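You operate a simulated robot arm through the tools that you are given. There is no shell and no other tool. Be economical: measure what you need, move in short steps, check, and stop when the job is done.

You run a simulated two-armed robot. Do the job below in one go: nothing can be reset, and whatever is moved stays where it is left.

## Task
On the top of the green desk, fold the grey cloth in half.

Only the result counts: the job must be done as asked and must still hold three seconds after the hand-in. Knocking over, shifting, dropping, spilling or breaking anything else fails it. Flat cloth is picked up by pressing the open fingertips on it (5 to 10 N) and closing them slowly along it; thin cloth reads only 2 to 8 mm in the jaws.

## Robot
Two 7-joint arms with two-finger parallel grippers on one trunk, on a base that drives. Base frame: it is fixed to the floor where the robot stands at the start and does not move with it; the origin is under the middle of the robot, x ahead of it, y to its left, z up; the surface under the hand at the start is at about z = 740. Readings come in mm, degrees, newtons and seconds.
The left shoulder is at the start at [50, 209, 1071], the right one opposite. With the tool pointing down near the work surface each hand reaches from about 260 to 920 mm from the robot's upright axis, wherever it stands, measured 20 degrees to its own side. Places, roughly: grey cloth [700, 200, 700]; top of the green desk [700, 100, 700]. Payload 4.4 kg a hand.
The tool frame of a hand sits at the grasp point between the pads (the TCP): z along the fingers, y along the line on which they close. The tips reach 23 mm beyond it. The gripper opens to 94 mm. The fingers are 38 mm wide and 10 mm thick; the gripper's body (54 by 96 mm) begins 39 mm behind the TCP.
Orientation is told as [roll, pitch, yaw] about the base's x, y, z axes, in that order, counted from this pose: with the fingers straight down and closing along the base's y, the tool's x points along the base's -x, its y along +y and its z along -z.

## Interface
- The arms move only by the tool step_arm. It takes "left_motion", "right_motion" or both (then of equal length, played together; a hand with none holds still); each is a list of rows, each a list of 7 numbers: the opening, from 0 (shut) to 1 (fully open), then the shift along the tool's x, y, z in units of 25 mm (1.0 is 25 mm), then the turn, a rotation vector about the tool's x, y, z in units of 4 degrees (1.0 is 4 degrees). In form: [[grip, dx, dy, dz, wx, wy, wz], ...]. A call has 1 to 20 rows; each row shifts and turns the commanded pose from where the row before left it, along the tool's axes as they then stand. A call with a number of a shift or a turn outside -1 to 1 is refused whole. A row lasts 0.2 s, in which the tool goes at most 50 mm and 8.6 degrees; a call with a longer step from one row to the next is refused whole, and so is a gripper value outside its range. Where a pose cannot be reached the arm comes as near as it can. A force on the tool above 40 N (or 10 N above the force at the start of the call, whichever is more), or a blocked arm, ends the call early, and 0.2 s more pass. The fingers move at their own pace (about 108 mm/s each) and stop on an object; they squeeze with about 28 N. The grip force told is the motor's: it shows also when the fingers shut on nothing. Time passes only in rows, and 0.2 s behind the last, so rows that do not move let the fingers close. It gives the time, the measured TCP pose, the force on the tool (base axes), the opening and the grip force at its end, in the units of the frame above (readings bear some noise), with the torque about the TCP (base axes, N m) and any sound that the robot's microphone picked up.
- Cameras (640 x 400 px; columns grow to the right, rows downward): "scene" is now at [150.4, 1.7, 1233.7]; the picture's right is [0.04, -1.00, 0.00], its down [-0.65, -0.02, -0.76] and it looks along [0.76, 0.03, -0.65] (base axes); focal length 214 px, centre (320, 200). "left" rides on the left gripper at [86, -16, -75] in its tool frame; the picture's right is [0.18, 0.98, 0.00], its down [-0.58, 0.11, -0.81] and it looks along [-0.79, 0.15, 0.59] (tool axes); focal length 243 px, centre (320, 200). "right" rides on the right gripper at [86, 16, -74] in its tool frame; the picture's right is [-0.18, 0.98, 0.00], its down [-0.58, -0.11, -0.81] and it looks along [-0.79, -0.15, 0.59] (tool axes); focal length 243 px, centre (320, 200). There is no depth. A picture from a camera that has moved, and an enlarged one, comes with that camera's place and axes in the base frame and with its lens.
- camera(camera): a new picture of that camera. It takes no simulated time.
- move_column(by): slides the trunk up (or, below 0, down) by that many mm; the arms and the scene camera ride with it, the base frame stays. It gives what a move gives, with no picture.
- drive_base(legs): drives the robot by 1 to 6 legs, each [ahead, left, turn to the left] in mm, mm and degrees, along the robot's own axes; the way and the turn of a leg run together, so that a leg with both is an arc; at most 1500 mm and 180 degrees a leg. The arms and the cameras ride along, it lands a little off, and it stops where it bumps. It gives what a move gives.
- pan_tilt(pan, tilt): turns the head with the scene camera to pan (to the left, within 80 degrees either way) and tilt (down, from -29 to 69), counted from straight ahead of the robot. It gives what a move gives.
- zoom(camera, box): a new picture of the part [left, top, right, bottom] of that camera's present view, enlarged. It takes no simulated time.
- job_done(): hands the job in; it is judged then, once.

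Work in short steps. Places have to be worked out from the pictures, the camera data and where the tool is seen: move nearer, look again, correct. Check each grasp and each placing, and mend what went wrong. You have 120 turns and 88 pictures in all, those below and enlarged ones among them. Open the grippers and draw the arms clear of the work before you hand the job in, unless the task says otherwise; then end with one line.

The tools are called after "Call:" as name(argument=value, ...) on one line, values as JSON. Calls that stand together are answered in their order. step_arm: Moves the arms, as the interface text tells. Its arguments: {"type":"object","properties":{"left_motion":{"type":"array","items":{"type":"array","items":{"type":"number"}}},"right_motion":{"type":"array","items":{"type":"array","items":{"type":"number"}}}},"required":[]} The other tools are called the same way: move_column (by) slides the trunk up or down; drive_base (legs) drives the base; pan_tilt (pan, tilt) turns the head that bears the scene camera; camera (camera) takes a picture; zoom (camera, box) takes an enlarged picture of a part of a camera's view; job_done () hands the job in.

At the start:

```text
t: 0.0
left_ee_pos: [495.3, 322.8, 928.9]
left_ee_rot: [0.0, 0.0, -0.1]
left_ft_force: [-0.2, 0.4, -0.7]
left_wrist_torque: [0.0, 0.02, 0.01]
left_finger_gap: 93.8
left_gripper_force: 0.0
right_ee_pos: [585.6, -61.7, 976.6]
right_ee_rot: [-0.1, 0.0, 0.0]
right_ft_force: [-0.7, 0.3, 1.0]
right_wrist_torque: [-0.05, 0.02, -0.01]
right_finger_gap: 94.1
right_gripper_force: 0.2
trunk travel left (down, up): [-150.0, 413.0]
robot x, y, heading: [-0.1, 0.5, -0.3]
head pan, tilt: [2.1, 40.4]
```

scene: 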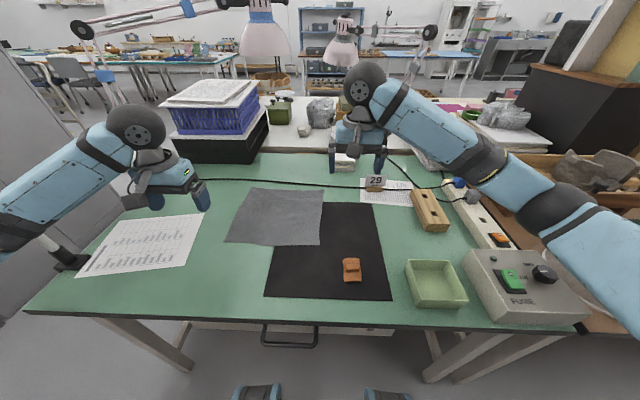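
right: 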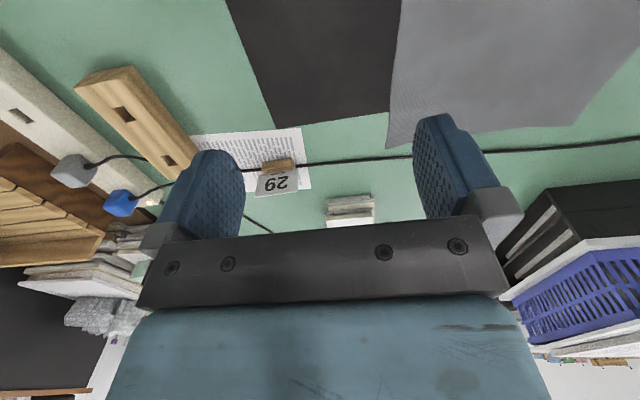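
left: 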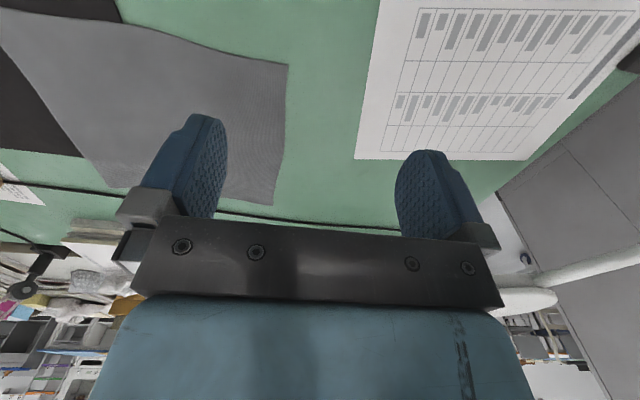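

The cloth looks about 260 mm square (x≈530–790, y≈15–285), with nothing on it. I plan to take the two near corners with both hands and fold them to the far edge, so first I zoom in to pin down the corners.

Call:
zoom(camera="scene", box=[200, 150, 400, 275])

```text
3.20 times, centred on (300, 212) of scene
camera zoom: at [150.4, 1.7, 1233.7], right [0.04, -1.0, 0.0], down [-0.65, -0.02, -0.76], along [0.76, 0.03, -0.65], focal length 686 px, centre (384, 160)
```

zoom: 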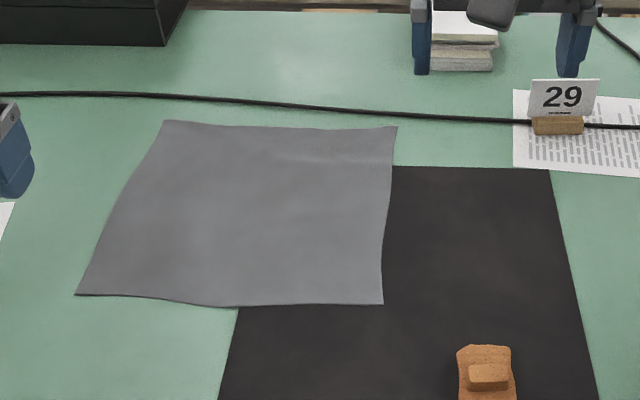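

Table-plane estimates put the near corners at about (530, 17) and (529, 295), the far edge at x≈787 and the cable 25–50 mm beyond it. I move both hands to above the near corners, half open.

Call:
step_arm(left_motion=[[0.5, -0.3, -0.29, 0.644, 0, 0, 0], [0.5, -0.3, -0.29, 0.644, 0, 0, 0], [0.5, -0.3, -0.29, 0.644, 0, 0, 0], [0.5, -0.3, -0.29, 0.644, 0, 0, 0], [0.5, -0.3, -0.29, 0.644, 0, 0, 0], [0.5, -0.3, -0.29, 0.644, 0, 0, 0], [0.5, -0.3, -0.29, 0.644, 0, 0, 0], [0.5, -0.3, -0.29, 0.644, 0, 0, 0]], right_motion=[[0.5, 0.153, 0.534, 0.883, 0, 0, 0], [0.5, 0.153, 0.534, 0.883, 0, 0, 0], [0.5, 0.153, 0.534, 0.883, 0, 0, 0], [0.5, 0.153, 0.534, 0.883, 0, 0, 0], [0.5, 0.153, 0.534, 0.883, 0, 0, 0], [0.5, 0.153, 0.534, 0.883, 0, 0, 0], [0.5, 0.153, 0.534, 0.883, 0, 0, 0], [0.5, 0.153, 0.534, 0.883, 0, 0, 0]])

Call:
camera(camera="scene")

Call:
camera(camera="left")

Call:
camera(camera="right")

```text
t: 1.8
left_ee_pos: [554.4, 265.4, 807.8]
left_ee_rot: [-0.1, -0.4, 0.0]
left_ft_force: [1.0, -0.2, -0.5]
left_wrist_torque: [-0.03, 0.02, -0.01]
left_finger_gap: 47.2
left_gripper_force: 0.1
right_ee_pos: [554.1, 44.9, 808.5]
right_ee_rot: [-0.3, -0.9, -0.2]
right_ft_force: [-0.3, 0.8, -0.5]
right_wrist_torque: [0.01, -0.02, -0.01]
right_finger_gap: 47.0
right_gripper_force: 0.0
trunk travel left (down, up): [-150.0, 413.0]
robot x, y, heading: [1.0, -0.8, -0.1]
head pan, tilt: [2.1, 40.4]
```

```text
83 pictures are left
camera scene: at [145.0, 3.7, 1236.8], right [0.04, -1.0, 0.0], down [-0.64, -0.03, -0.77], along [0.77, 0.03, -0.64], focal length 214 px, centre (320, 200)
```

scene: 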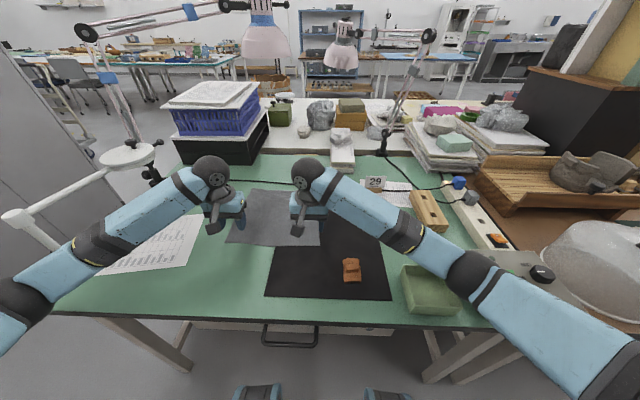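

```text
82 pictures are left
camera left: at [467.8, 248.9, 881.6], right [-0.18, 0.98, 0.0], down [0.58, 0.11, 0.81], along [0.8, 0.15, -0.59], focal length 243 px, centre (320, 200)
```

left: 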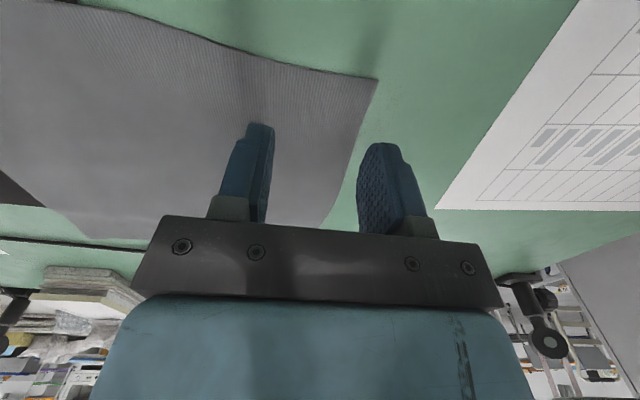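

```text
81 pictures are left
camera right: at [468.2, 62.6, 881.0], right [0.19, 0.98, 0.0], down [0.57, -0.11, 0.82], along [0.8, -0.15, -0.58], focal length 243 px, centre (320, 200)
```

right: 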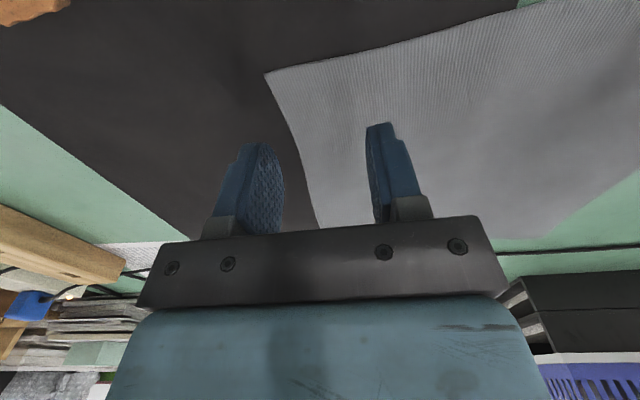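

Hand cameras confirm the surface at z≈740 and the corners at about (535, 296) and (533, 19). I narrow the fingers, shift slightly inward and lower to just over the cloth.

Call:
step_arm(left_motion=[[0.38, 0, -0.14, 0.5, 0, 0, 0], [0.38, 0, -0.14, 0.5, 0, 0, 0], [0.38, 0, 0, 0.4, 0, 0, 0], [0.38, 0, 0, 0, 0, 0, 0]], right_motion=[[0.38, 0, 0.14, 0.5, 0, 0, 0], [0.38, 0, 0.14, 0.5, 0, 0, 0], [0.38, 0, 0, 0.4, 0, 0, 0], [0.38, 0, 0, 0, 0, 0, 0]])

```text
t: 2.8
left_ee_pos: [551.3, 258.4, 774.8]
left_ee_rot: [-0.3, -0.8, -0.1]
left_ft_force: [-0.8, 0.8, -0.3]
left_wrist_torque: [0.01, 0.01, 0.01]
left_finger_gap: 35.6
left_gripper_force: 0.1
right_ee_pos: [556.4, 51.0, 785.2]
right_ee_rot: [-0.4, -2.2, -0.2]
right_ft_force: [-0.2, 0.1, 0.4]
right_wrist_torque: [0.01, -0.01, 0.03]
right_finger_gap: 35.8
right_gripper_force: 0.0
trunk travel left (down, up): [-150.0, 413.0]
robot x, y, heading: [2.3, -0.7, -0.0]
head pan, tilt: [2.1, 40.4]
```

The right hand lags its command by ~20 mm; I hold still a moment to see whether that is lag or a reach limit.

Call:
step_arm(left_motion=[[0.38, 0, 0, 0, 0, 0, 0], [0.38, 0, 0, 0, 0, 0, 0], [0.38, 0, 0, 0, 0, 0, 0]], right_motion=[[0.38, 0, 0, 0, 0, 0, 0], [0.38, 0, 0, 0, 0, 0, 0], [0.38, 0, 0, 0, 0, 0, 0]])

```text
t: 3.6
left_ee_pos: [549.4, 260.1, 775.3]
left_ee_rot: [-0.2, -0.9, -0.1]
left_ft_force: [-0.3, 0.1, -0.7]
left_wrist_torque: [0.01, 0.0, -0.02]
left_finger_gap: 35.5
left_gripper_force: 0.1
right_ee_pos: [557.8, 49.4, 783.8]
right_ee_rot: [-0.3, -2.0, -0.3]
right_ft_force: [-0.2, 0.5, 0.1]
right_wrist_torque: [-0.01, -0.01, -0.02]
right_finger_gap: 35.6
right_gripper_force: 0.1
trunk travel left (down, up): [-150.0, 413.0]
robot x, y, heading: [-0.4, 1.1, -0.1]
head pan, tilt: [2.1, 40.4]
```

It's steady, so I test whether a further downward step is followed.

Call:
step_arm(left_motion=[[0.38, 0, 0, 0.2, 0, 0, 0], [0.38, 0, 0, 0, 0, 0, 0]], right_motion=[[0.38, 0, 0, 0.4, 0, 0, 0], [0.38, 0, 0, 0, 0, 0, 0]])

```text
t: 4.2
left_ee_pos: [548.9, 261.0, 770.3]
left_ee_rot: [-0.1, -0.8, 0.0]
left_ft_force: [1.0, 0.8, 0.1]
left_wrist_torque: [0.02, -0.02, -0.01]
left_finger_gap: 35.6
left_gripper_force: 0.0
right_ee_pos: [558.5, 49.2, 777.8]
right_ee_rot: [-0.5, -2.2, -0.3]
right_ft_force: [-0.9, -0.4, 0.4]
right_wrist_torque: [0.0, 0.01, -0.05]
right_finger_gap: 35.3
right_gripper_force: 0.0
trunk travel left (down, up): [-150.0, 413.0]
robot x, y, heading: [0.4, 0.1, 0.1]
head pan, tilt: [2.1, 40.4]
```

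It follows with some shortfall; I step on down toward contact, watching force.

Call:
step_arm(left_motion=[[0.38, 0, 0, 0.15, 0, 0, 0], [0.38, 0, 0, 0.15, 0, 0, 0], [0.38, 0, 0, 0, 0, 0, 0]], right_motion=[[0.38, 0.1, 0.04, 0.3, 0, 0, 0], [0.38, 0.1, 0.04, 0.3, 0, 0, 0], [0.38, 0, 0, 0, 0, 0, 0]])

```text
t: 5.0
left_ee_pos: [548.5, 258.5, 764.9]
left_ee_rot: [-0.1, -0.9, -0.1]
left_ft_force: [1.8, 0.3, -1.0]
left_wrist_torque: [0.03, 0.02, 0.01]
left_finger_gap: 35.5
left_gripper_force: 0.0
right_ee_pos: [556.2, 49.4, 767.3]
right_ee_rot: [-0.3, -2.9, -0.5]
right_ft_force: [-0.6, -6.3, 16.9]
right_wrist_torque: [0.21, 0.28, 0.06]
right_finger_gap: 32.5
right_gripper_force: 0.1
trunk travel left (down, up): [-150.0, 413.0]
robot x, y, heading: [-1.8, -1.1, 0.2]
head pan, tilt: [2.1, 40.4]
```

The right hand touches (17 N) at z≈767, so I ease it up a little while lowering the left further.

Call:
step_arm(left_motion=[[0.38, 0, 0, 0.12, 0, 0, 0], [0.38, 0, 0, 0, 0, 0, 0]], right_motion=[[0.38, 0, 0, -0.12, 0, 0, 0], [0.38, 0, 0, 0, 0, 0, 0]])

```text
t: 5.8
left_ee_pos: [553.0, 253.1, 763.8]
left_ee_rot: [0.0, -1.3, -0.4]
left_ft_force: [-3.7, 4.5, 34.1]
left_wrist_torque: [0.16, 0.61, -0.11]
left_finger_gap: 35.9
left_gripper_force: 0.0
right_ee_pos: [563.1, 34.0, 772.6]
right_ee_rot: [-0.7, -3.5, -1.4]
right_ft_force: [-0.2, -0.3, -0.4]
right_wrist_torque: [-0.02, 0.0, 0.0]
right_finger_gap: 35.7
right_gripper_force: 0.1
trunk travel left (down, up): [-150.0, 413.0]
robot x, y, heading: [4.0, -0.9, -0.4]
head pan, tilt: [2.1, 40.4]
stopped in row 2 (right hand): the arm was blocked; the commanded pose is now the measured one
```

The right arm was reported blocked and shifted sideways; left presses too hard. I look at the scene to see what the right arm may be touching.

Call:
camera(camera="scene")

Call:
camera(camera="right")

```text
80 pictures are left
camera scene: at [135.1, -2.1, 1237.1], right [0.03, -1.0, 0.0], down [-0.64, -0.02, -0.77], along [0.77, 0.02, -0.64], focal length 214 px, centre (320, 200)
```

scene: 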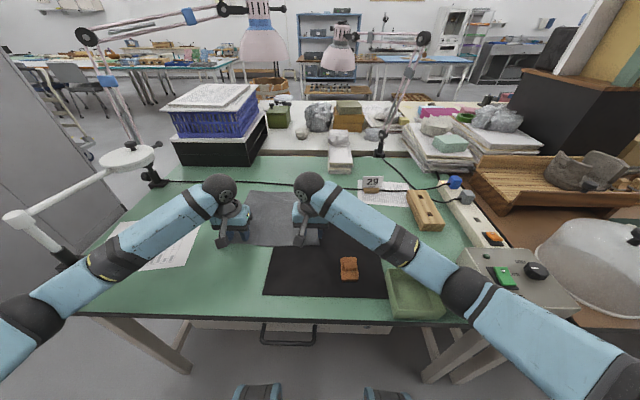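

```text
79 pictures are left
camera right: at [472.8, 54.7, 839.7], right [0.21, 0.98, 0.0], down [0.53, -0.11, 0.84], along [0.82, -0.18, -0.54], focal length 243 px, centre (320, 200)
```

right: 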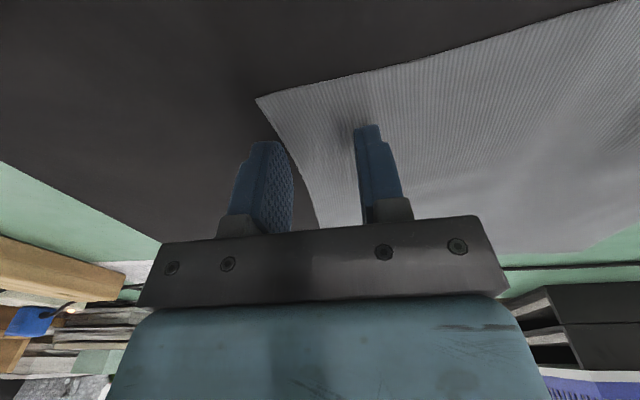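

The tray on the right looks displaced compared with the first picture — the right elbow seems to hang low beside it. I zoom in on that area before moving anything.

Call:
zoom(camera="scene", box=[340, 200, 600, 362])

```text
2.46 times, centred on (470, 281) of scene
camera zoom: at [135.1, -2.1, 1237.1], right [0.03, -1.0, 0.0], down [-0.64, -0.02, -0.77], along [0.77, 0.02, -0.64], focal length 528 px, centre (-49, 1)
```

zoom: 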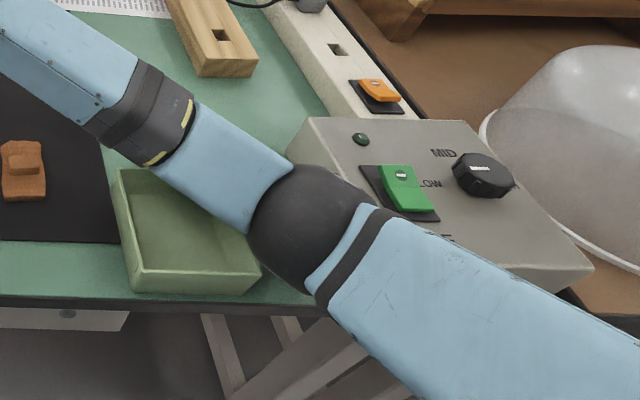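

The right elbow has nudged the tray (about 40 mm left, 25 mm nearer) and sits beside the FUSE box. I'll raise the trunk straight up so both elbows come clear, and later set the tray back.

Call:
move_column(by=250)

Call:
camera(camera="scene")

```text
t: 8.4
left_ee_pos: [556.6, 257.6, 1000.5]
left_ee_rot: [0.0, 0.1, -0.2]
left_ft_force: [0.1, 0.5, -1.0]
left_wrist_torque: [-0.02, 0.01, 0.02]
left_finger_gap: 35.8
left_gripper_force: 0.1
right_ee_pos: [564.1, 43.0, 1006.0]
right_ee_rot: [-0.5, -1.9, -0.8]
right_ft_force: [-0.2, -1.0, -1.1]
right_wrist_torque: [-0.01, 0.0, 0.02]
right_finger_gap: 35.7
right_gripper_force: 0.0
trunk travel left (down, up): [-400.0, 163.0]
robot x, y, heading: [0.4, 1.9, -0.1]
head pan, tilt: [2.1, 40.4]
```

```text
77 pictures are left
camera scene: at [150.5, 0.6, 1483.6], right [0.03, -1.0, 0.0], down [-0.65, -0.02, -0.76], along [0.76, 0.03, -0.65], focal length 214 px, centre (320, 200)
```

scene: 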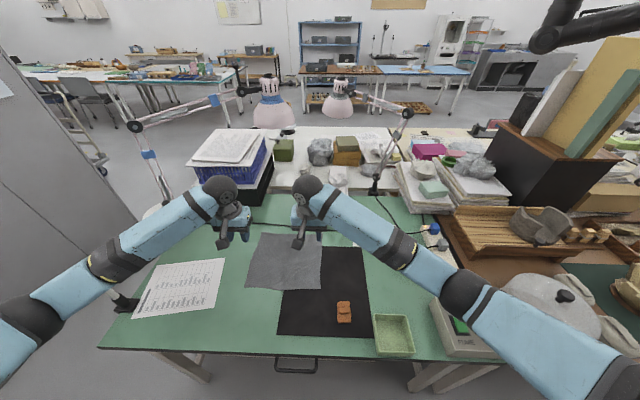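

Trunk sway is gone and elbows are high. I now lower both hands toward the cloth with the raised shoulders, stopping high to check that the right elbow stays clear.

Call:
step_arm(left_motion=[[0.38, 0.04, 0, 0.8, 0, 0, 0], [0.38, 0.04, 0, 0.8, 0, 0, 0], [0.38, 0.04, 0, 0.8, 0, 0, 0], [0.38, 0, 0, 0.8, 0, 0, 0], [0.38, 0, 0, 0.8, 0, 0, 0], [0.38, 0, 0, 0.8, 0, 0, 0], [0.38, 0, 0, 0.8, 0, 0, 0], [0.38, 0, 0, 0.8, 0, 0, 0], [0.38, 0, 0, 0.8, 0, 0, 0], [0.38, 0, 0, 0, 0, 0, 0]], right_motion=[[0.38, 0.1, 0.1, 0.8, 0, 0.4, 0.2], [0.38, 0.1, 0.1, 0.8, 0, 0, 0], [0.38, 0.1, 0.1, 0.8, 0, 0, 0], [0.38, 0.1, 0, 0.8, 0, 0, 0], [0.38, 0, 0, 0.8, 0, 0, 0], [0.38, 0, 0, 0.8, 0, 0, 0], [0.38, 0, 0, 0.8, 0, 0, 0], [0.38, 0, 0, 0.8, 0, 0, 0], [0.38, 0, 0, 0.8, 0, 0, 0], [0.38, 0, 0, 0, 0, 0, 0]])

Call:
camera(camera="scene")

```text
t: 10.6
left_ee_pos: [553.4, 255.8, 820.2]
left_ee_rot: [0.1, -0.1, 0.0]
left_ft_force: [-0.9, 0.1, -0.6]
left_wrist_torque: [-0.02, 0.0, 0.06]
left_finger_gap: 35.8
left_gripper_force: 0.1
right_ee_pos: [555.9, 47.2, 823.3]
right_ee_rot: [-0.6, -0.2, -1.6]
right_ft_force: [0.9, 0.0, -0.7]
right_wrist_torque: [0.0, 0.0, -0.01]
right_finger_gap: 35.7
right_gripper_force: 0.0
trunk travel left (down, up): [-400.0, 163.0]
robot x, y, heading: [-4.5, -3.1, -0.1]
head pan, tilt: [2.1, 40.4]
```

```text
76 pictures are left
camera scene: at [150.2, 0.6, 1483.7], right [0.03, -1.0, 0.0], down [-0.65, -0.02, -0.76], along [0.76, 0.03, -0.65], focal length 214 px, centre (320, 200)
```

scene: 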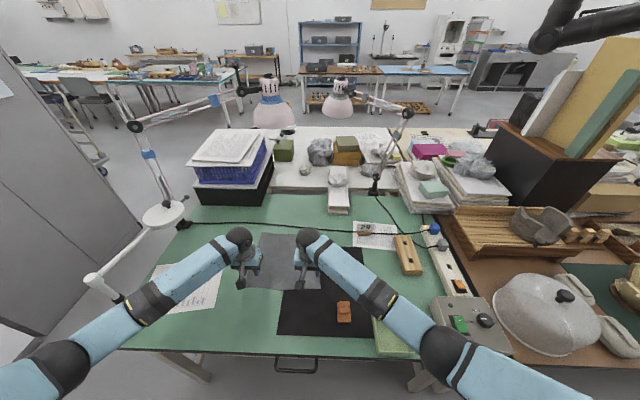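

Tracking is accurate now and the elbow is well above the tray. I lower to just above contact.

Call:
step_arm(left_motion=[[0.38, 0, 0.04, 0.6, 0, 0, 0], [0.38, 0, 0.04, 0.6, 0, 0, 0], [0.38, 0, 0, 0.6, 0, 0, 0], [0.38, 0, 0, 0.2, 0, 0, 0], [0.38, 0, 0, 0, 0, 0, 0]], right_motion=[[0.38, 0.04, 0.1, 0.6, 0, 0, -0.4], [0.38, 0.04, 0.1, 0.6, 0, 0, 0], [0.38, 0, 0, 0.6, 0, 0, 0], [0.38, 0, 0, 0.2, 0, 0, 0], [0.38, 0, 0, 0, 0, 0, 0]])

Call:
camera(camera="right")

Call:
camera(camera="left")

```text
t: 11.8
left_ee_pos: [554.1, 259.5, 771.2]
left_ee_rot: [0.0, 0.0, -0.2]
left_ft_force: [0.6, -0.4, 0.2]
left_wrist_torque: [0.0, -0.02, 0.03]
left_finger_gap: 35.7
left_gripper_force: 0.0
right_ee_pos: [553.0, 52.8, 774.6]
right_ee_rot: [-0.6, -0.2, 0.0]
right_ft_force: [-0.5, 0.2, 0.5]
right_wrist_torque: [0.01, 0.0, -0.01]
right_finger_gap: 35.7
right_gripper_force: 0.0
trunk travel left (down, up): [-400.0, 163.0]
robot x, y, heading: [0.1, -1.2, -0.1]
head pan, tilt: [2.1, 40.4]
```

```text
75 pictures are left
camera right: at [467.7, 70.4, 848.6], right [0.18, 0.98, -0.01], down [0.58, -0.1, 0.81], along [0.79, -0.15, -0.59], focal length 243 px, centre (320, 200)
```

right: 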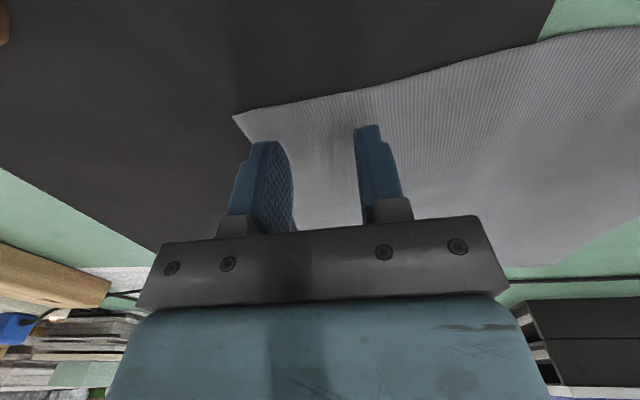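

```text
74 pictures are left
camera left: at [467.9, 242.8, 846.0], right [-0.18, 0.98, 0.0], down [0.58, 0.11, 0.81], along [0.79, 0.15, -0.59], focal length 243 px, centre (320, 200)
```

left: 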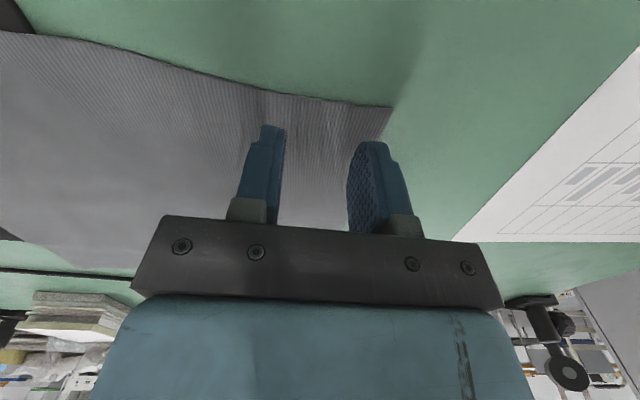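

Both hands are well placed over the corners. I press down in small steps to about 5–10 N.

Call:
step_arm(left_motion=[[0.38, 0, 0, 0.15, 0, 0, 0], [0.38, 0, 0, 0.1, 0, 0, 0], [0.38, 0, 0, 0, 0, 0, 0]], right_motion=[[0.38, 0, 0, 0.15, 0, 0, 0], [0.38, 0, 0, 0.1, 0, 0, 0], [0.38, 0, 0, 0, 0, 0, 0]])

```text
t: 12.6
left_ee_pos: [555.0, 259.1, 764.6]
left_ee_rot: [0.0, -0.1, -0.2]
left_ft_force: [-0.1, 0.3, 0.8]
left_wrist_torque: [-0.02, -0.01, 0.01]
left_finger_gap: 35.8
left_gripper_force: 0.1
right_ee_pos: [553.6, 53.6, 769.1]
right_ee_rot: [-0.6, -0.1, 0.0]
right_ft_force: [-0.5, -0.7, 0.2]
right_wrist_torque: [0.0, 0.03, 0.02]
right_finger_gap: 35.6
right_gripper_force: 0.0
trunk travel left (down, up): [-400.0, 163.0]
robot x, y, heading: [1.0, 0.4, -0.4]
head pan, tilt: [2.1, 40.4]
```

No contact yet; I go down a bit more.

Call:
step_arm(left_motion=[[0.38, 0, 0, 0.06, 0, 0, 0], [0.38, 0, 0, 0, 0, 0, 0]], right_motion=[[0.38, 0, 0, 0.14, 0.15, 0, 0], [0.38, 0, 0, 0, 0, 0, 0]])

```text
t: 13.2
left_ee_pos: [554.5, 258.2, 764.0]
left_ee_rot: [0.0, -0.1, -0.2]
left_ft_force: [0.7, 1.2, 5.8]
left_wrist_torque: [0.01, 0.0, 0.0]
left_finger_gap: 35.8
left_gripper_force: 0.1
right_ee_pos: [552.6, 52.8, 767.3]
right_ee_rot: [-1.0, -0.4, 0.0]
right_ft_force: [3.2, -1.3, 13.1]
right_wrist_torque: [0.34, 0.14, -0.05]
right_finger_gap: 35.3
right_gripper_force: 0.0
trunk travel left (down, up): [-400.0, 163.0]
robot x, y, heading: [-4.4, -2.6, -0.0]
head pan, tilt: [2.1, 40.4]
```

Left is at 6 N, right at 13 N with 1° roll the wrong way; I correct that, then close both slowly.

Call:
step_arm(left_motion=[[0.38, 0, 0, 0.02, 0, 0, 0], [0.34, 0, 0, 0, 0, 0, 0], [0.3, 0, 0, 0, 0, 0, 0], [0.26, 0, 0, 0, 0, 0, 0], [0.22, 0, 0, 0, 0, 0, 0]], right_motion=[[0.38, 0, 0, 0, -0.25, 0, 0], [0.34, 0, 0, 0, 0, 0, 0], [0.3, 0, 0, 0, 0, 0, 0], [0.26, 0, 0, 0, 0, 0, 0], [0.22, 0, 0, 0, 0, 0, 0]])

Call:
camera(camera="right")

Call:
camera(camera="left")

```text
t: 14.4
left_ee_pos: [553.4, 258.2, 764.1]
left_ee_rot: [0.0, -0.3, -0.1]
left_ft_force: [0.3, -0.6, 6.5]
left_wrist_torque: [-0.02, 0.06, -0.01]
left_finger_gap: 20.3
left_gripper_force: 0.1
right_ee_pos: [552.3, 54.2, 768.2]
right_ee_rot: [-0.3, -0.3, 0.0]
right_ft_force: [-1.6, 0.3, 17.5]
right_wrist_torque: [0.11, 0.29, 0.05]
right_finger_gap: 18.3
right_gripper_force: 0.0
trunk travel left (down, up): [-400.0, 163.0]
robot x, y, heading: [1.3, 0.4, -0.0]
head pan, tilt: [2.1, 40.4]
```

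```text
73 pictures are left
camera right: at [466.1, 70.3, 840.4], right [0.18, 0.98, 0.0], down [0.58, -0.11, 0.81], along [0.8, -0.15, -0.59], focal length 243 px, centre (320, 200)
```

right: 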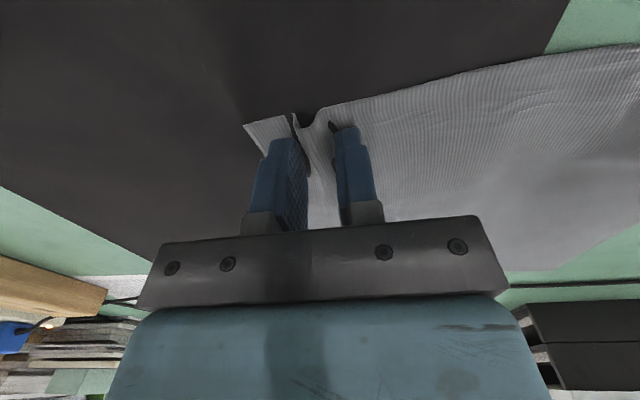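

```text
72 pictures are left
camera left: at [467.1, 242.5, 839.0], right [-0.18, 0.98, 0.0], down [0.58, 0.11, 0.81], along [0.79, 0.15, -0.59], focal length 243 px, centre (320, 200)
```

left: 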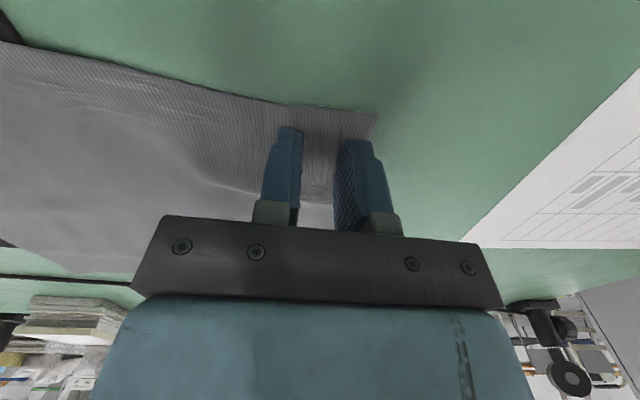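

The right hand gathers a ridge as wanted; the left slips a bit, so I press it slightly harder while closing both fully.

Call:
step_arm(left_motion=[[0.22, 0, 0, 0.06, 0, 0, 0], [0.18, 0, 0, 0, 0, 0, 0], [0.14, 0, 0, 0, 0, 0, 0], [0.1, 0, 0, 0, 0, 0, 0], [0.06, 0, 0, 0, 0, 0, 0], [0.02, 0, 0, 0, 0, 0, 0], [0.0, 0, 0, 0, 0, 0, 0], [0.0, 0, 0, 0, 0, 0, 0]], right_motion=[[0.2, 0, 0, -0.03, 0, 0, 0], [0.16, 0, 0, 0, 0, 0, 0], [0.12, 0, 0, 0, 0, 0, 0], [0.08, 0, 0, 0, 0, 0, 0], [0.04, 0, 0, 0, 0, 0, 0], [0.0, 0, 0, 0, 0, 0, 0], [0.0, 0, 0, 0, 0, 0, 0], [0.0, 0, 0, 0, 0, 0, 0]])

Call:
camera(camera="right")

Call:
camera(camera="left")

```text
t: 16.2
left_ee_pos: [553.4, 257.2, 764.6]
left_ee_rot: [0.0, -0.2, -0.1]
left_ft_force: [2.7, -11.8, 35.5]
left_wrist_torque: [-0.23, 0.38, -0.01]
left_finger_gap: 2.1
left_gripper_force: 28.0
right_ee_pos: [550.9, 52.9, 768.8]
right_ee_rot: [-0.1, -0.3, 0.0]
right_ft_force: [-0.8, 11.4, -0.2]
right_wrist_torque: [0.28, 0.05, 0.11]
right_finger_gap: 1.8
right_gripper_force: 27.6
trunk travel left (down, up): [-400.0, 163.0]
robot x, y, heading: [5.1, -1.0, -0.2]
head pan, tilt: [2.1, 40.4]
```

```text
71 pictures are left
camera right: at [465.8, 69.8, 841.2], right [0.18, 0.98, 0.0], down [0.58, -0.11, 0.81], along [0.8, -0.15, -0.59], focal length 243 px, centre (320, 200)
```

right: 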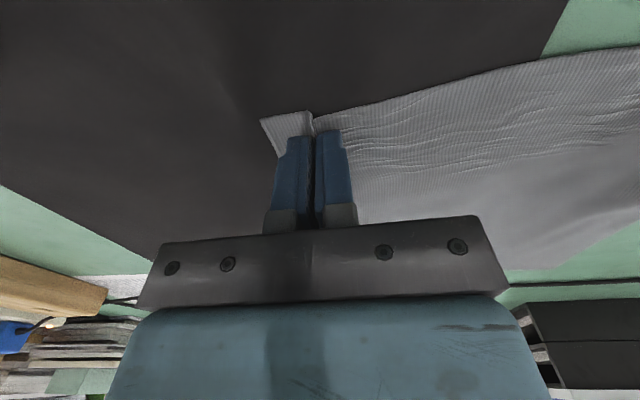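

```text
70 pictures are left
camera left: at [467.1, 240.9, 838.6], right [-0.18, 0.98, 0.0], down [0.58, 0.11, 0.81], along [0.8, 0.15, -0.59], focal length 243 px, centre (320, 200)
```

left: 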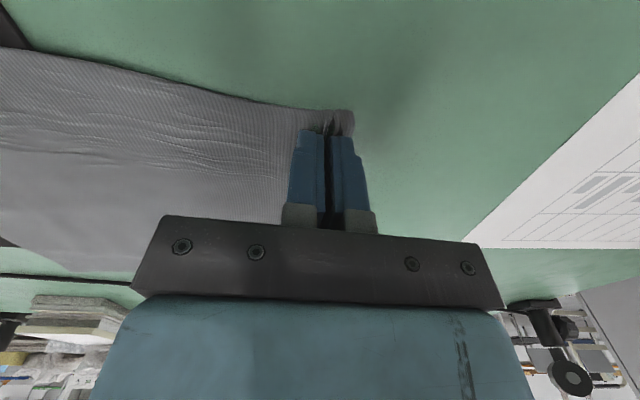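

Opposed 11 N side forces suggest both hands hold the taut edge. I lift 50 mm, easing slightly inward, and check.

Call:
step_arm(left_motion=[[0, 0, -0.08, -0.4, 0, 0, 0], [0, 0, 0, -0.4, 0, 0, 0], [0, 0, 0, -0.4, 0, 0, 0], [0, 0, 0, -0.4, 0, 0, 0], [0, 0, 0, -0.4, 0, 0, 0], [0, 0, 0, 0, 0, 0, 0]], right_motion=[[0, 0, 0.08, -0.4, 0, 0, 0], [0, 0, 0, -0.4, 0, 0, 0], [0, 0, 0, -0.4, 0, 0, 0], [0, 0, 0, -0.4, 0, 0, 0], [0, 0, 0, -0.4, 0, 0, 0], [0, 0, 0, 0, 0, 0, 0]])

Call:
camera(camera="right")

Call:
camera(camera="left")

```text
t: 17.6
left_ee_pos: [554.3, 259.0, 810.1]
left_ee_rot: [-0.1, 0.0, -0.1]
left_ft_force: [0.7, -4.5, 0.3]
left_wrist_torque: [-0.11, 0.0, -0.03]
left_finger_gap: 2.0
left_gripper_force: 27.9
right_ee_pos: [553.6, 58.0, 817.1]
right_ee_rot: [-0.2, -0.2, 0.1]
right_ft_force: [-0.2, 4.4, -0.5]
right_wrist_torque: [0.13, 0.0, 0.08]
right_finger_gap: 1.9
right_gripper_force: 27.7
trunk travel left (down, up): [-400.0, 163.0]
robot x, y, heading: [2.1, -4.6, -0.0]
head pan, tilt: [2.1, 40.4]
```

```text
69 pictures are left
camera right: at [468.0, 73.4, 889.3], right [0.18, 0.98, 0.0], down [0.58, -0.11, 0.81], along [0.79, -0.15, -0.59], focal length 243 px, centre (320, 200)
```

right: 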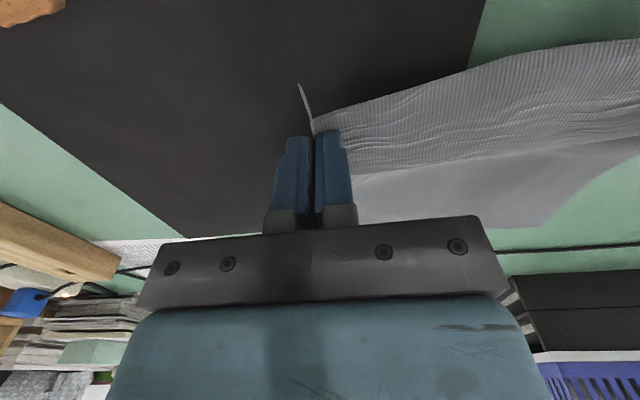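

```text
68 pictures are left
camera left: at [468.2, 241.5, 884.9], right [-0.18, 0.98, 0.0], down [0.58, 0.11, 0.81], along [0.79, 0.15, -0.59], focal length 243 px, centre (320, 200)
```

left: 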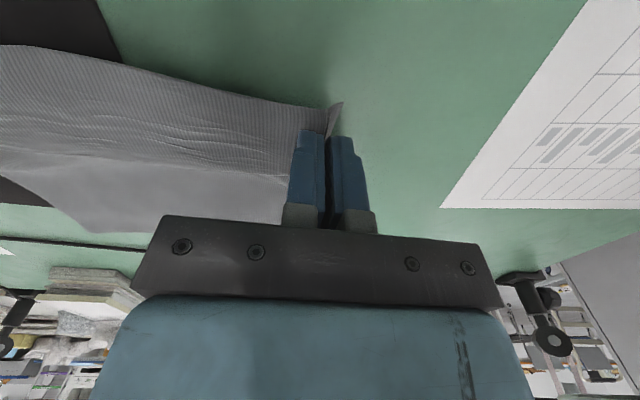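

Both corners are firmly held. I start the fold arc: up and forward to above the fold line at x≈660.

Call:
step_arm(left_motion=[[0, -0.52, 0, -0.5, 0, 0, 0], [0, -0.52, 0, -0.5, 0, 0, 0], [0, -0.533, 0, -0.42, 0, 0, 0], [0, -0.533, 0, -0.42, 0, 0, 0], [0, -0.533, 0, -0.36, 0, 0, 0], [0, -0.533, 0, -0.08, 0, 0, 0], [0, -0.533, 0, -0.08, 0, 0, 0], [0, -0.533, 0, -0.08, 0, 0, 0], [0, 0, 0, 0, 0, 0, 0]], right_motion=[[0, -0.52, 0, -0.44, 0, 0, 0], [0, -0.52, 0, -0.44, 0, 0, 0], [0, -0.533, 0, -0.36, 0, 0, 0], [0, -0.533, 0, -0.36, 0, 0, 0], [0, -0.533, 0, -0.36, 0, 0, 0], [0, -0.533, 0, -0.08, 0, 0, 0], [0, -0.533, 0, -0.08, 0, 0, 0], [0, -0.533, 0, -0.08, 0, 0, 0], [0, 0, 0, 0, 0, 0, 0]])

Call:
camera(camera="scene")

Call:
camera(camera="left")

```text
t: 19.6
left_ee_pos: [658.5, 258.7, 872.1]
left_ee_rot: [0.1, 0.0, -0.2]
left_ft_force: [0.0, -3.7, 0.4]
left_wrist_torque: [-0.09, -0.01, 0.0]
left_finger_gap: 1.7
left_gripper_force: 28.5
right_ee_pos: [658.3, 56.7, 872.4]
right_ee_rot: [-0.3, -0.2, 0.0]
right_ft_force: [-0.4, 3.4, 0.2]
right_wrist_torque: [0.07, 0.0, 0.05]
right_finger_gap: 1.7
right_gripper_force: 28.1
trunk travel left (down, up): [-400.0, 163.0]
robot x, y, heading: [0.7, 0.4, 0.1]
head pan, tilt: [2.1, 40.4]
```

```text
67 pictures are left
camera scene: at [149.9, 0.7, 1483.8], right [0.03, -1.0, 0.0], down [-0.65, -0.02, -0.76], along [0.76, 0.03, -0.65], focal length 214 px, centre (320, 200)
```

scene: 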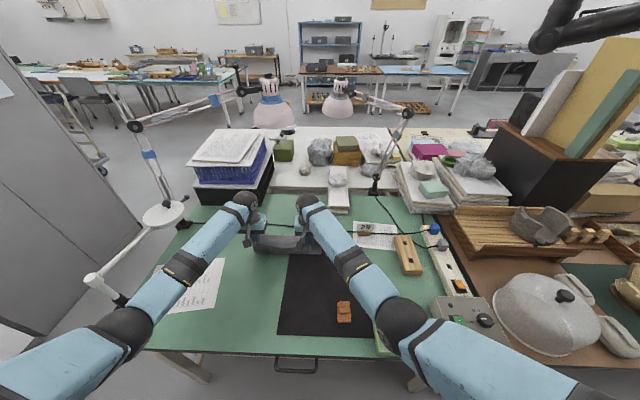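

```text
66 pictures are left
camera left: at [573.7, 241.2, 946.9], right [-0.18, 0.98, 0.0], down [0.58, 0.11, 0.81], along [0.79, 0.15, -0.59], focal length 243 px, centre (320, 200)
```

left: 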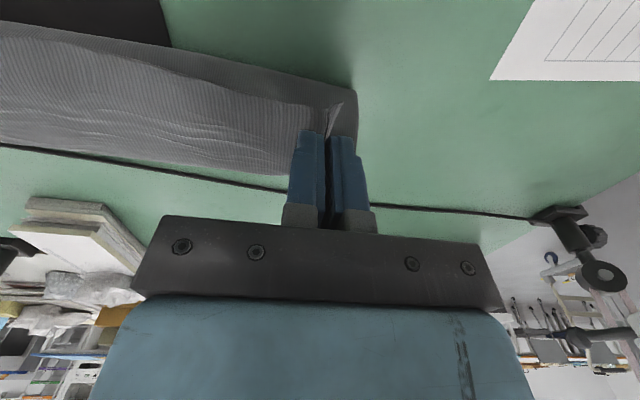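

The fold is rising well, but with this grip the 38 mm pinched strip lies along x and its edge would end up tucked back toward me. I'll reverse the arc, lay the edge back, and regrasp with the fingers closing along x right at the edge.

Call:
step_arm(left_motion=[[0, 0.533, 0, 0.12, 0, 0, 0], [0, 0.533, 0, 0.12, 0, 0, 0], [0, 0.533, 0, 0.12, 0, 0, 0], [0, 0.533, 0, 0.36, 0, 0, 0], [0, 0.533, 0, 0.36, 0, 0, 0], [0, 0.533, 0, 0.36, 0, 0, 0], [0, 0.52, 0, 0.5, 0, 0, 0], [0, 0.52, 0, 0.5, 0, 0, 0], [0, 0.2, 0, 0.6, 0, 0, 0], [0, 0.1, 0, 0.6, 0, 0, 0], [0, 0, 0, 0.4, 0, 0, 0], [0, 0, 0, 0, 0, 0, 0]], right_motion=[[0, 0.533, 0, 0.1, 0, 0, 0], [0, 0.533, 0, 0.1, 0, 0, 0], [0, 0.533, 0, 0.1, 0, 0, 0], [0, 0.533, 0, 0.36, 0, 0, 0], [0, 0.533, 0, 0.36, 0, 0, 0], [0, 0.533, 0, 0.36, 0, 0, 0], [0, 0.52, 0, 0.48, 0, 0, 0], [0, 0.52, 0, 0.48, 0, 0, 0], [0, 0.2, 0, 0.56, 0, 0, 0], [0, 0.1, 0, 0.56, 0, 0, 0], [0, 0, 0, 0.4, 0, 0, 0], [0, 0, 0, 0, 0, 0, 0]])

Call:
camera(camera="left")

Call:
camera(camera="right")

```text
t: 20.6
left_ee_pos: [611.3, 247.3, 858.0]
left_ee_rot: [-0.8, -0.4, -0.8]
left_ft_force: [3.5, -26.3, 1.8]
left_wrist_torque: [-0.66, -0.11, 0.06]
left_finger_gap: 1.9
left_gripper_force: 28.3
right_ee_pos: [631.6, 40.0, 873.8]
right_ee_rot: [-0.7, -2.2, -0.6]
right_ft_force: [-2.9, 27.1, -2.3]
right_wrist_torque: [0.65, 0.09, 0.17]
right_finger_gap: 2.1
right_gripper_force: 28.1
trunk travel left (down, up): [-400.0, 163.0]
robot x, y, heading: [2.1, 0.0, -0.1]
head pan, tilt: [2.1, 40.4]
stopped in row 4 (left hand): the force on the tool passed its limit at 43 N (the readings are from after the stop); the commanded pose is now the measured one
```

```text
65 pictures are left
camera left: at [523.4, 232.8, 933.5], right [-0.17, 0.99, -0.02], down [0.58, 0.11, 0.81], along [0.8, 0.13, -0.59], focal length 243 px, centre (320, 200)
```

left: 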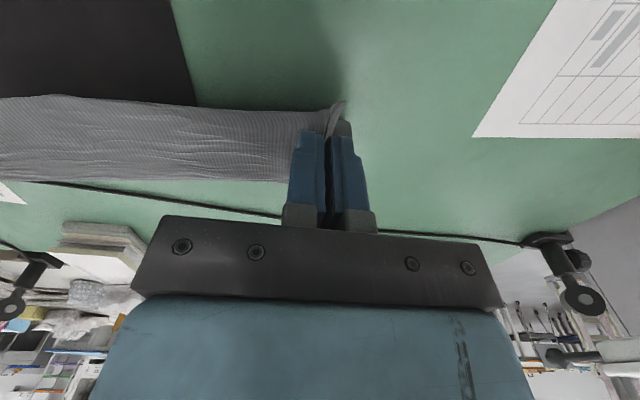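

```text
64 pictures are left
camera right: at [542.7, 59.3, 944.4], right [0.2, 0.98, -0.01], down [0.55, -0.11, 0.83], along [0.81, -0.17, -0.56], focal length 243 px, centre (320, 200)
```

right: 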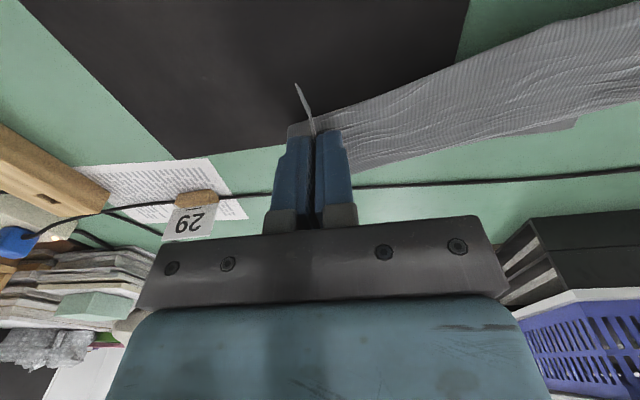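

The right hand lagged and the cloth went tense (27 N). I look at the scene before moving further.

Call:
camera(camera="scene")

```text
63 pictures are left
camera scene: at [150.3, 0.0, 1483.8], right [0.03, -1.0, 0.0], down [-0.65, -0.02, -0.76], along [0.76, 0.03, -0.65], focal length 214 px, centre (320, 200)
```

scene: 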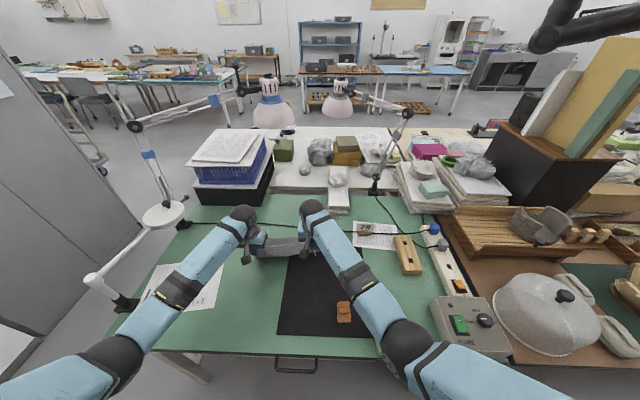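

Nothing appears touched; the right arm simply wandered outward. I relieve the tension by bringing the right hand inward and back level with the left, in small steps.

Call:
step_arm(right_motion=[[0, 0, 0.3, 0, 0, 0, 0], [0, 0.2, 0.2, 0.1, 0, 0, 0], [0, 0.2, 0.1, 0.1, 0, 0, 0], [0, 0, 0, 0, 0, 0, 0]])

```text
t: 21.2
left_ee_pos: [609.0, 244.2, 860.1]
left_ee_rot: [-1.2, -0.4, -0.9]
left_ft_force: [3.5, -25.0, 1.3]
left_wrist_torque: [-0.67, -0.13, 0.04]
left_finger_gap: 1.8
left_gripper_force: 27.7
right_ee_pos: [632.9, 37.8, 869.0]
right_ee_rot: [-1.6, -2.6, -1.3]
right_ft_force: [-4.4, 25.5, -1.4]
right_wrist_torque: [0.6, 0.14, 0.16]
right_finger_gap: 2.2
right_gripper_force: 28.1
trunk travel left (down, up): [-400.0, 163.0]
robot x, y, heading: [2.2, -3.0, -0.0]
head pan, tilt: [2.1, 40.4]
stopped in row 2 (left hand): the force on the tool passed its limit at 41 N (the readings are from after the stop); the commanded pose is now the measured one
```

The right hand isn't following; I tilt the head down and right to see what its elbow is doing.

Call:
pan_tilt(pan=-25, tilt=65)

Call:
camera(camera="scene")

```text
t: 22.1
left_ee_pos: [610.1, 246.9, 857.0]
left_ee_rot: [-1.0, -0.2, -0.8]
left_ft_force: [5.6, -37.2, 1.2]
left_wrist_torque: [-0.85, -0.14, 0.03]
left_finger_gap: 2.0
left_gripper_force: 27.7
right_ee_pos: [633.9, 37.7, 869.1]
right_ee_rot: [-1.7, -2.5, -1.3]
right_ft_force: [-5.6, 37.1, -2.4]
right_wrist_torque: [0.88, 0.12, 0.24]
right_finger_gap: 1.9
right_gripper_force: 28.0
trunk travel left (down, up): [-400.0, 163.0]
robot x, y, heading: [1.6, -4.5, -0.3]
head pan, tilt: [-25.0, 65.0]
```

```text
62 pictures are left
camera scene: at [120.7, -28.0, 1452.0], right [-0.42, -0.91, 0.0], down [-0.82, 0.38, -0.42], along [0.38, -0.18, -0.91], focal length 214 px, centre (320, 200)
```

scene: 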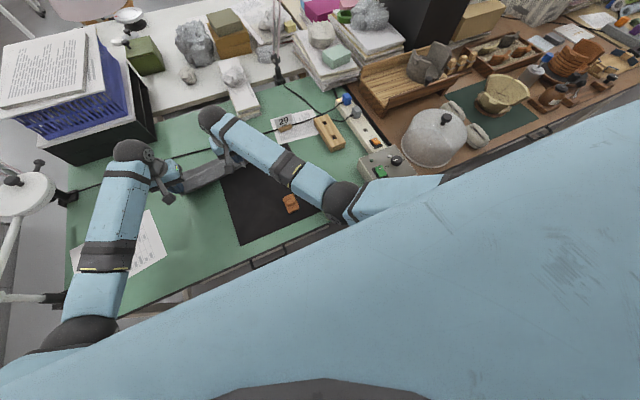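

The right upper arm is folded in close under the head, which stops the hand from coming back. Instead I'll keep the arm poses and lay the cloth back by driving the base backwards and lowering the trunk; first I ease the tension by bringing the left hand level with the right.

Call:
step_arm(left_motion=[[0, -0.32, -0.16, -0.16, 0, 0, 0], [0, -0.32, -0.16, -0.16, 0, 0, 0], [0, -0.32, -0.1, -0.16, 0, 0, 0], [0, 0, 0, 0, 0, 0, 0]])

```text
t: 23.1
left_ee_pos: [634.4, 240.9, 870.3]
left_ee_rot: [-0.7, -0.3, -0.6]
left_ft_force: [0.7, -6.5, 0.1]
left_wrist_torque: [-0.17, -0.05, -0.02]
left_finger_gap: 1.9
left_gripper_force: 28.1
right_ee_pos: [633.5, 35.9, 868.4]
right_ee_rot: [-1.8, -2.4, -1.3]
right_ft_force: [-0.9, 6.2, 1.1]
right_wrist_torque: [0.18, -0.05, 0.05]
right_finger_gap: 1.7
right_gripper_force: 28.1
trunk travel left (down, up): [-400.0, 163.0]
robot x, y, heading: [0.7, 0.2, -0.2]
head pan, tilt: [-25.0, 65.0]
```

Tension is down to 6 N. I drive back 50 mm with a slight shift left, keeping the arm poses.

Call:
drive_base(legs=[[-50, 12, 0]])

```text
t: 24.0
left_ee_pos: [585.0, 249.9, 871.4]
left_ee_rot: [-0.8, -0.5, -0.7]
left_ft_force: [0.8, -3.7, 0.6]
left_wrist_torque: [-0.12, -0.04, -0.06]
left_finger_gap: 2.1
left_gripper_force: 28.1
right_ee_pos: [581.9, 48.8, 868.4]
right_ee_rot: [-1.8, -2.6, -1.3]
right_ft_force: [0.2, 4.4, 0.2]
right_wrist_torque: [0.07, -0.01, 0.02]
right_finger_gap: 2.0
right_gripper_force: 27.8
trunk travel left (down, up): [-400.0, 163.0]
robot x, y, heading: [-49.3, 13.3, -0.2]
head pan, tilt: [-25.0, 65.0]
```

That worked. Now both hands go forward 25 mm and down 35 mm, mainly to see that the right arm follows freely again.

Call:
step_arm(left_motion=[[0, -0.33, 0, 0.4, 0, 0, 0], [0, -0.33, 0, 0.5, 0, 0, 0], [0, -0.33, 0, 0.5, 0, 0, 0], [0, 0, 0, 0, 0, 0, 0]], right_motion=[[0, -0.33, 0, 0.4, 0, 0, 0], [0, -0.33, 0, 0.5, 0, 0, 0], [0, -0.33, 0, 0.5, 0, 0, 0], [0, 0, 0, 0, 0, 0, 0]])

Call:
pan_tilt(pan=2.1, tilt=40.4)

Call:
camera(camera="scene")

```text
t: 25.0
left_ee_pos: [610.2, 248.3, 836.2]
left_ee_rot: [-0.9, -0.4, -0.6]
left_ft_force: [-0.2, -11.1, -0.4]
left_wrist_torque: [-0.28, -0.03, 0.02]
left_finger_gap: 1.8
left_gripper_force: 28.0
right_ee_pos: [612.1, 44.6, 833.0]
right_ee_rot: [-1.9, -2.6, -1.4]
right_ft_force: [-1.0, 11.9, 0.9]
right_wrist_torque: [0.25, -0.02, 0.09]
right_finger_gap: 1.7
right_gripper_force: 27.8
trunk travel left (down, up): [-400.0, 163.0]
robot x, y, heading: [-49.4, 13.3, -0.3]
head pan, tilt: [-25.0, 65.0]
```

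```text
t: 25.9
left_ee_pos: [609.9, 249.0, 836.4]
left_ee_rot: [-0.8, -0.4, -0.7]
left_ft_force: [-0.2, -12.3, -0.1]
left_wrist_torque: [-0.29, 0.0, -0.03]
left_finger_gap: 1.6
left_gripper_force: 27.7
right_ee_pos: [611.5, 43.8, 833.7]
right_ee_rot: [-1.9, -2.6, -1.4]
right_ft_force: [1.1, 10.6, 0.0]
right_wrist_torque: [0.29, 0.02, 0.05]
right_finger_gap: 2.1
right_gripper_force: 27.8
trunk travel left (down, up): [-400.0, 163.0]
robot x, y, heading: [-45.0, 13.2, -0.0]
head pan, tilt: [2.1, 40.4]
```

```text
61 pictures are left
camera scene: at [100.8, 12.6, 1483.6], right [0.03, -1.0, 0.0], down [-0.65, -0.02, -0.76], along [0.76, 0.03, -0.65], focal length 214 px, centre (320, 200)
```

scene: 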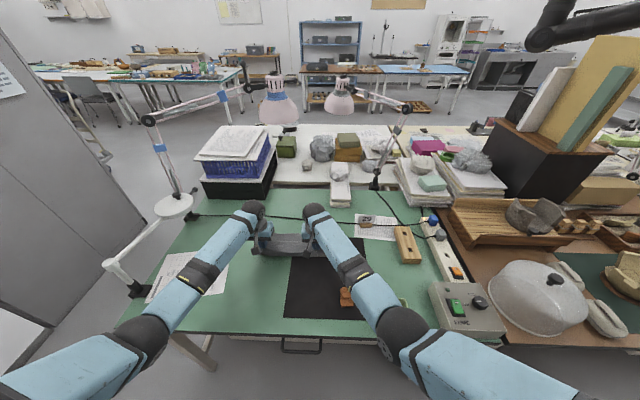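

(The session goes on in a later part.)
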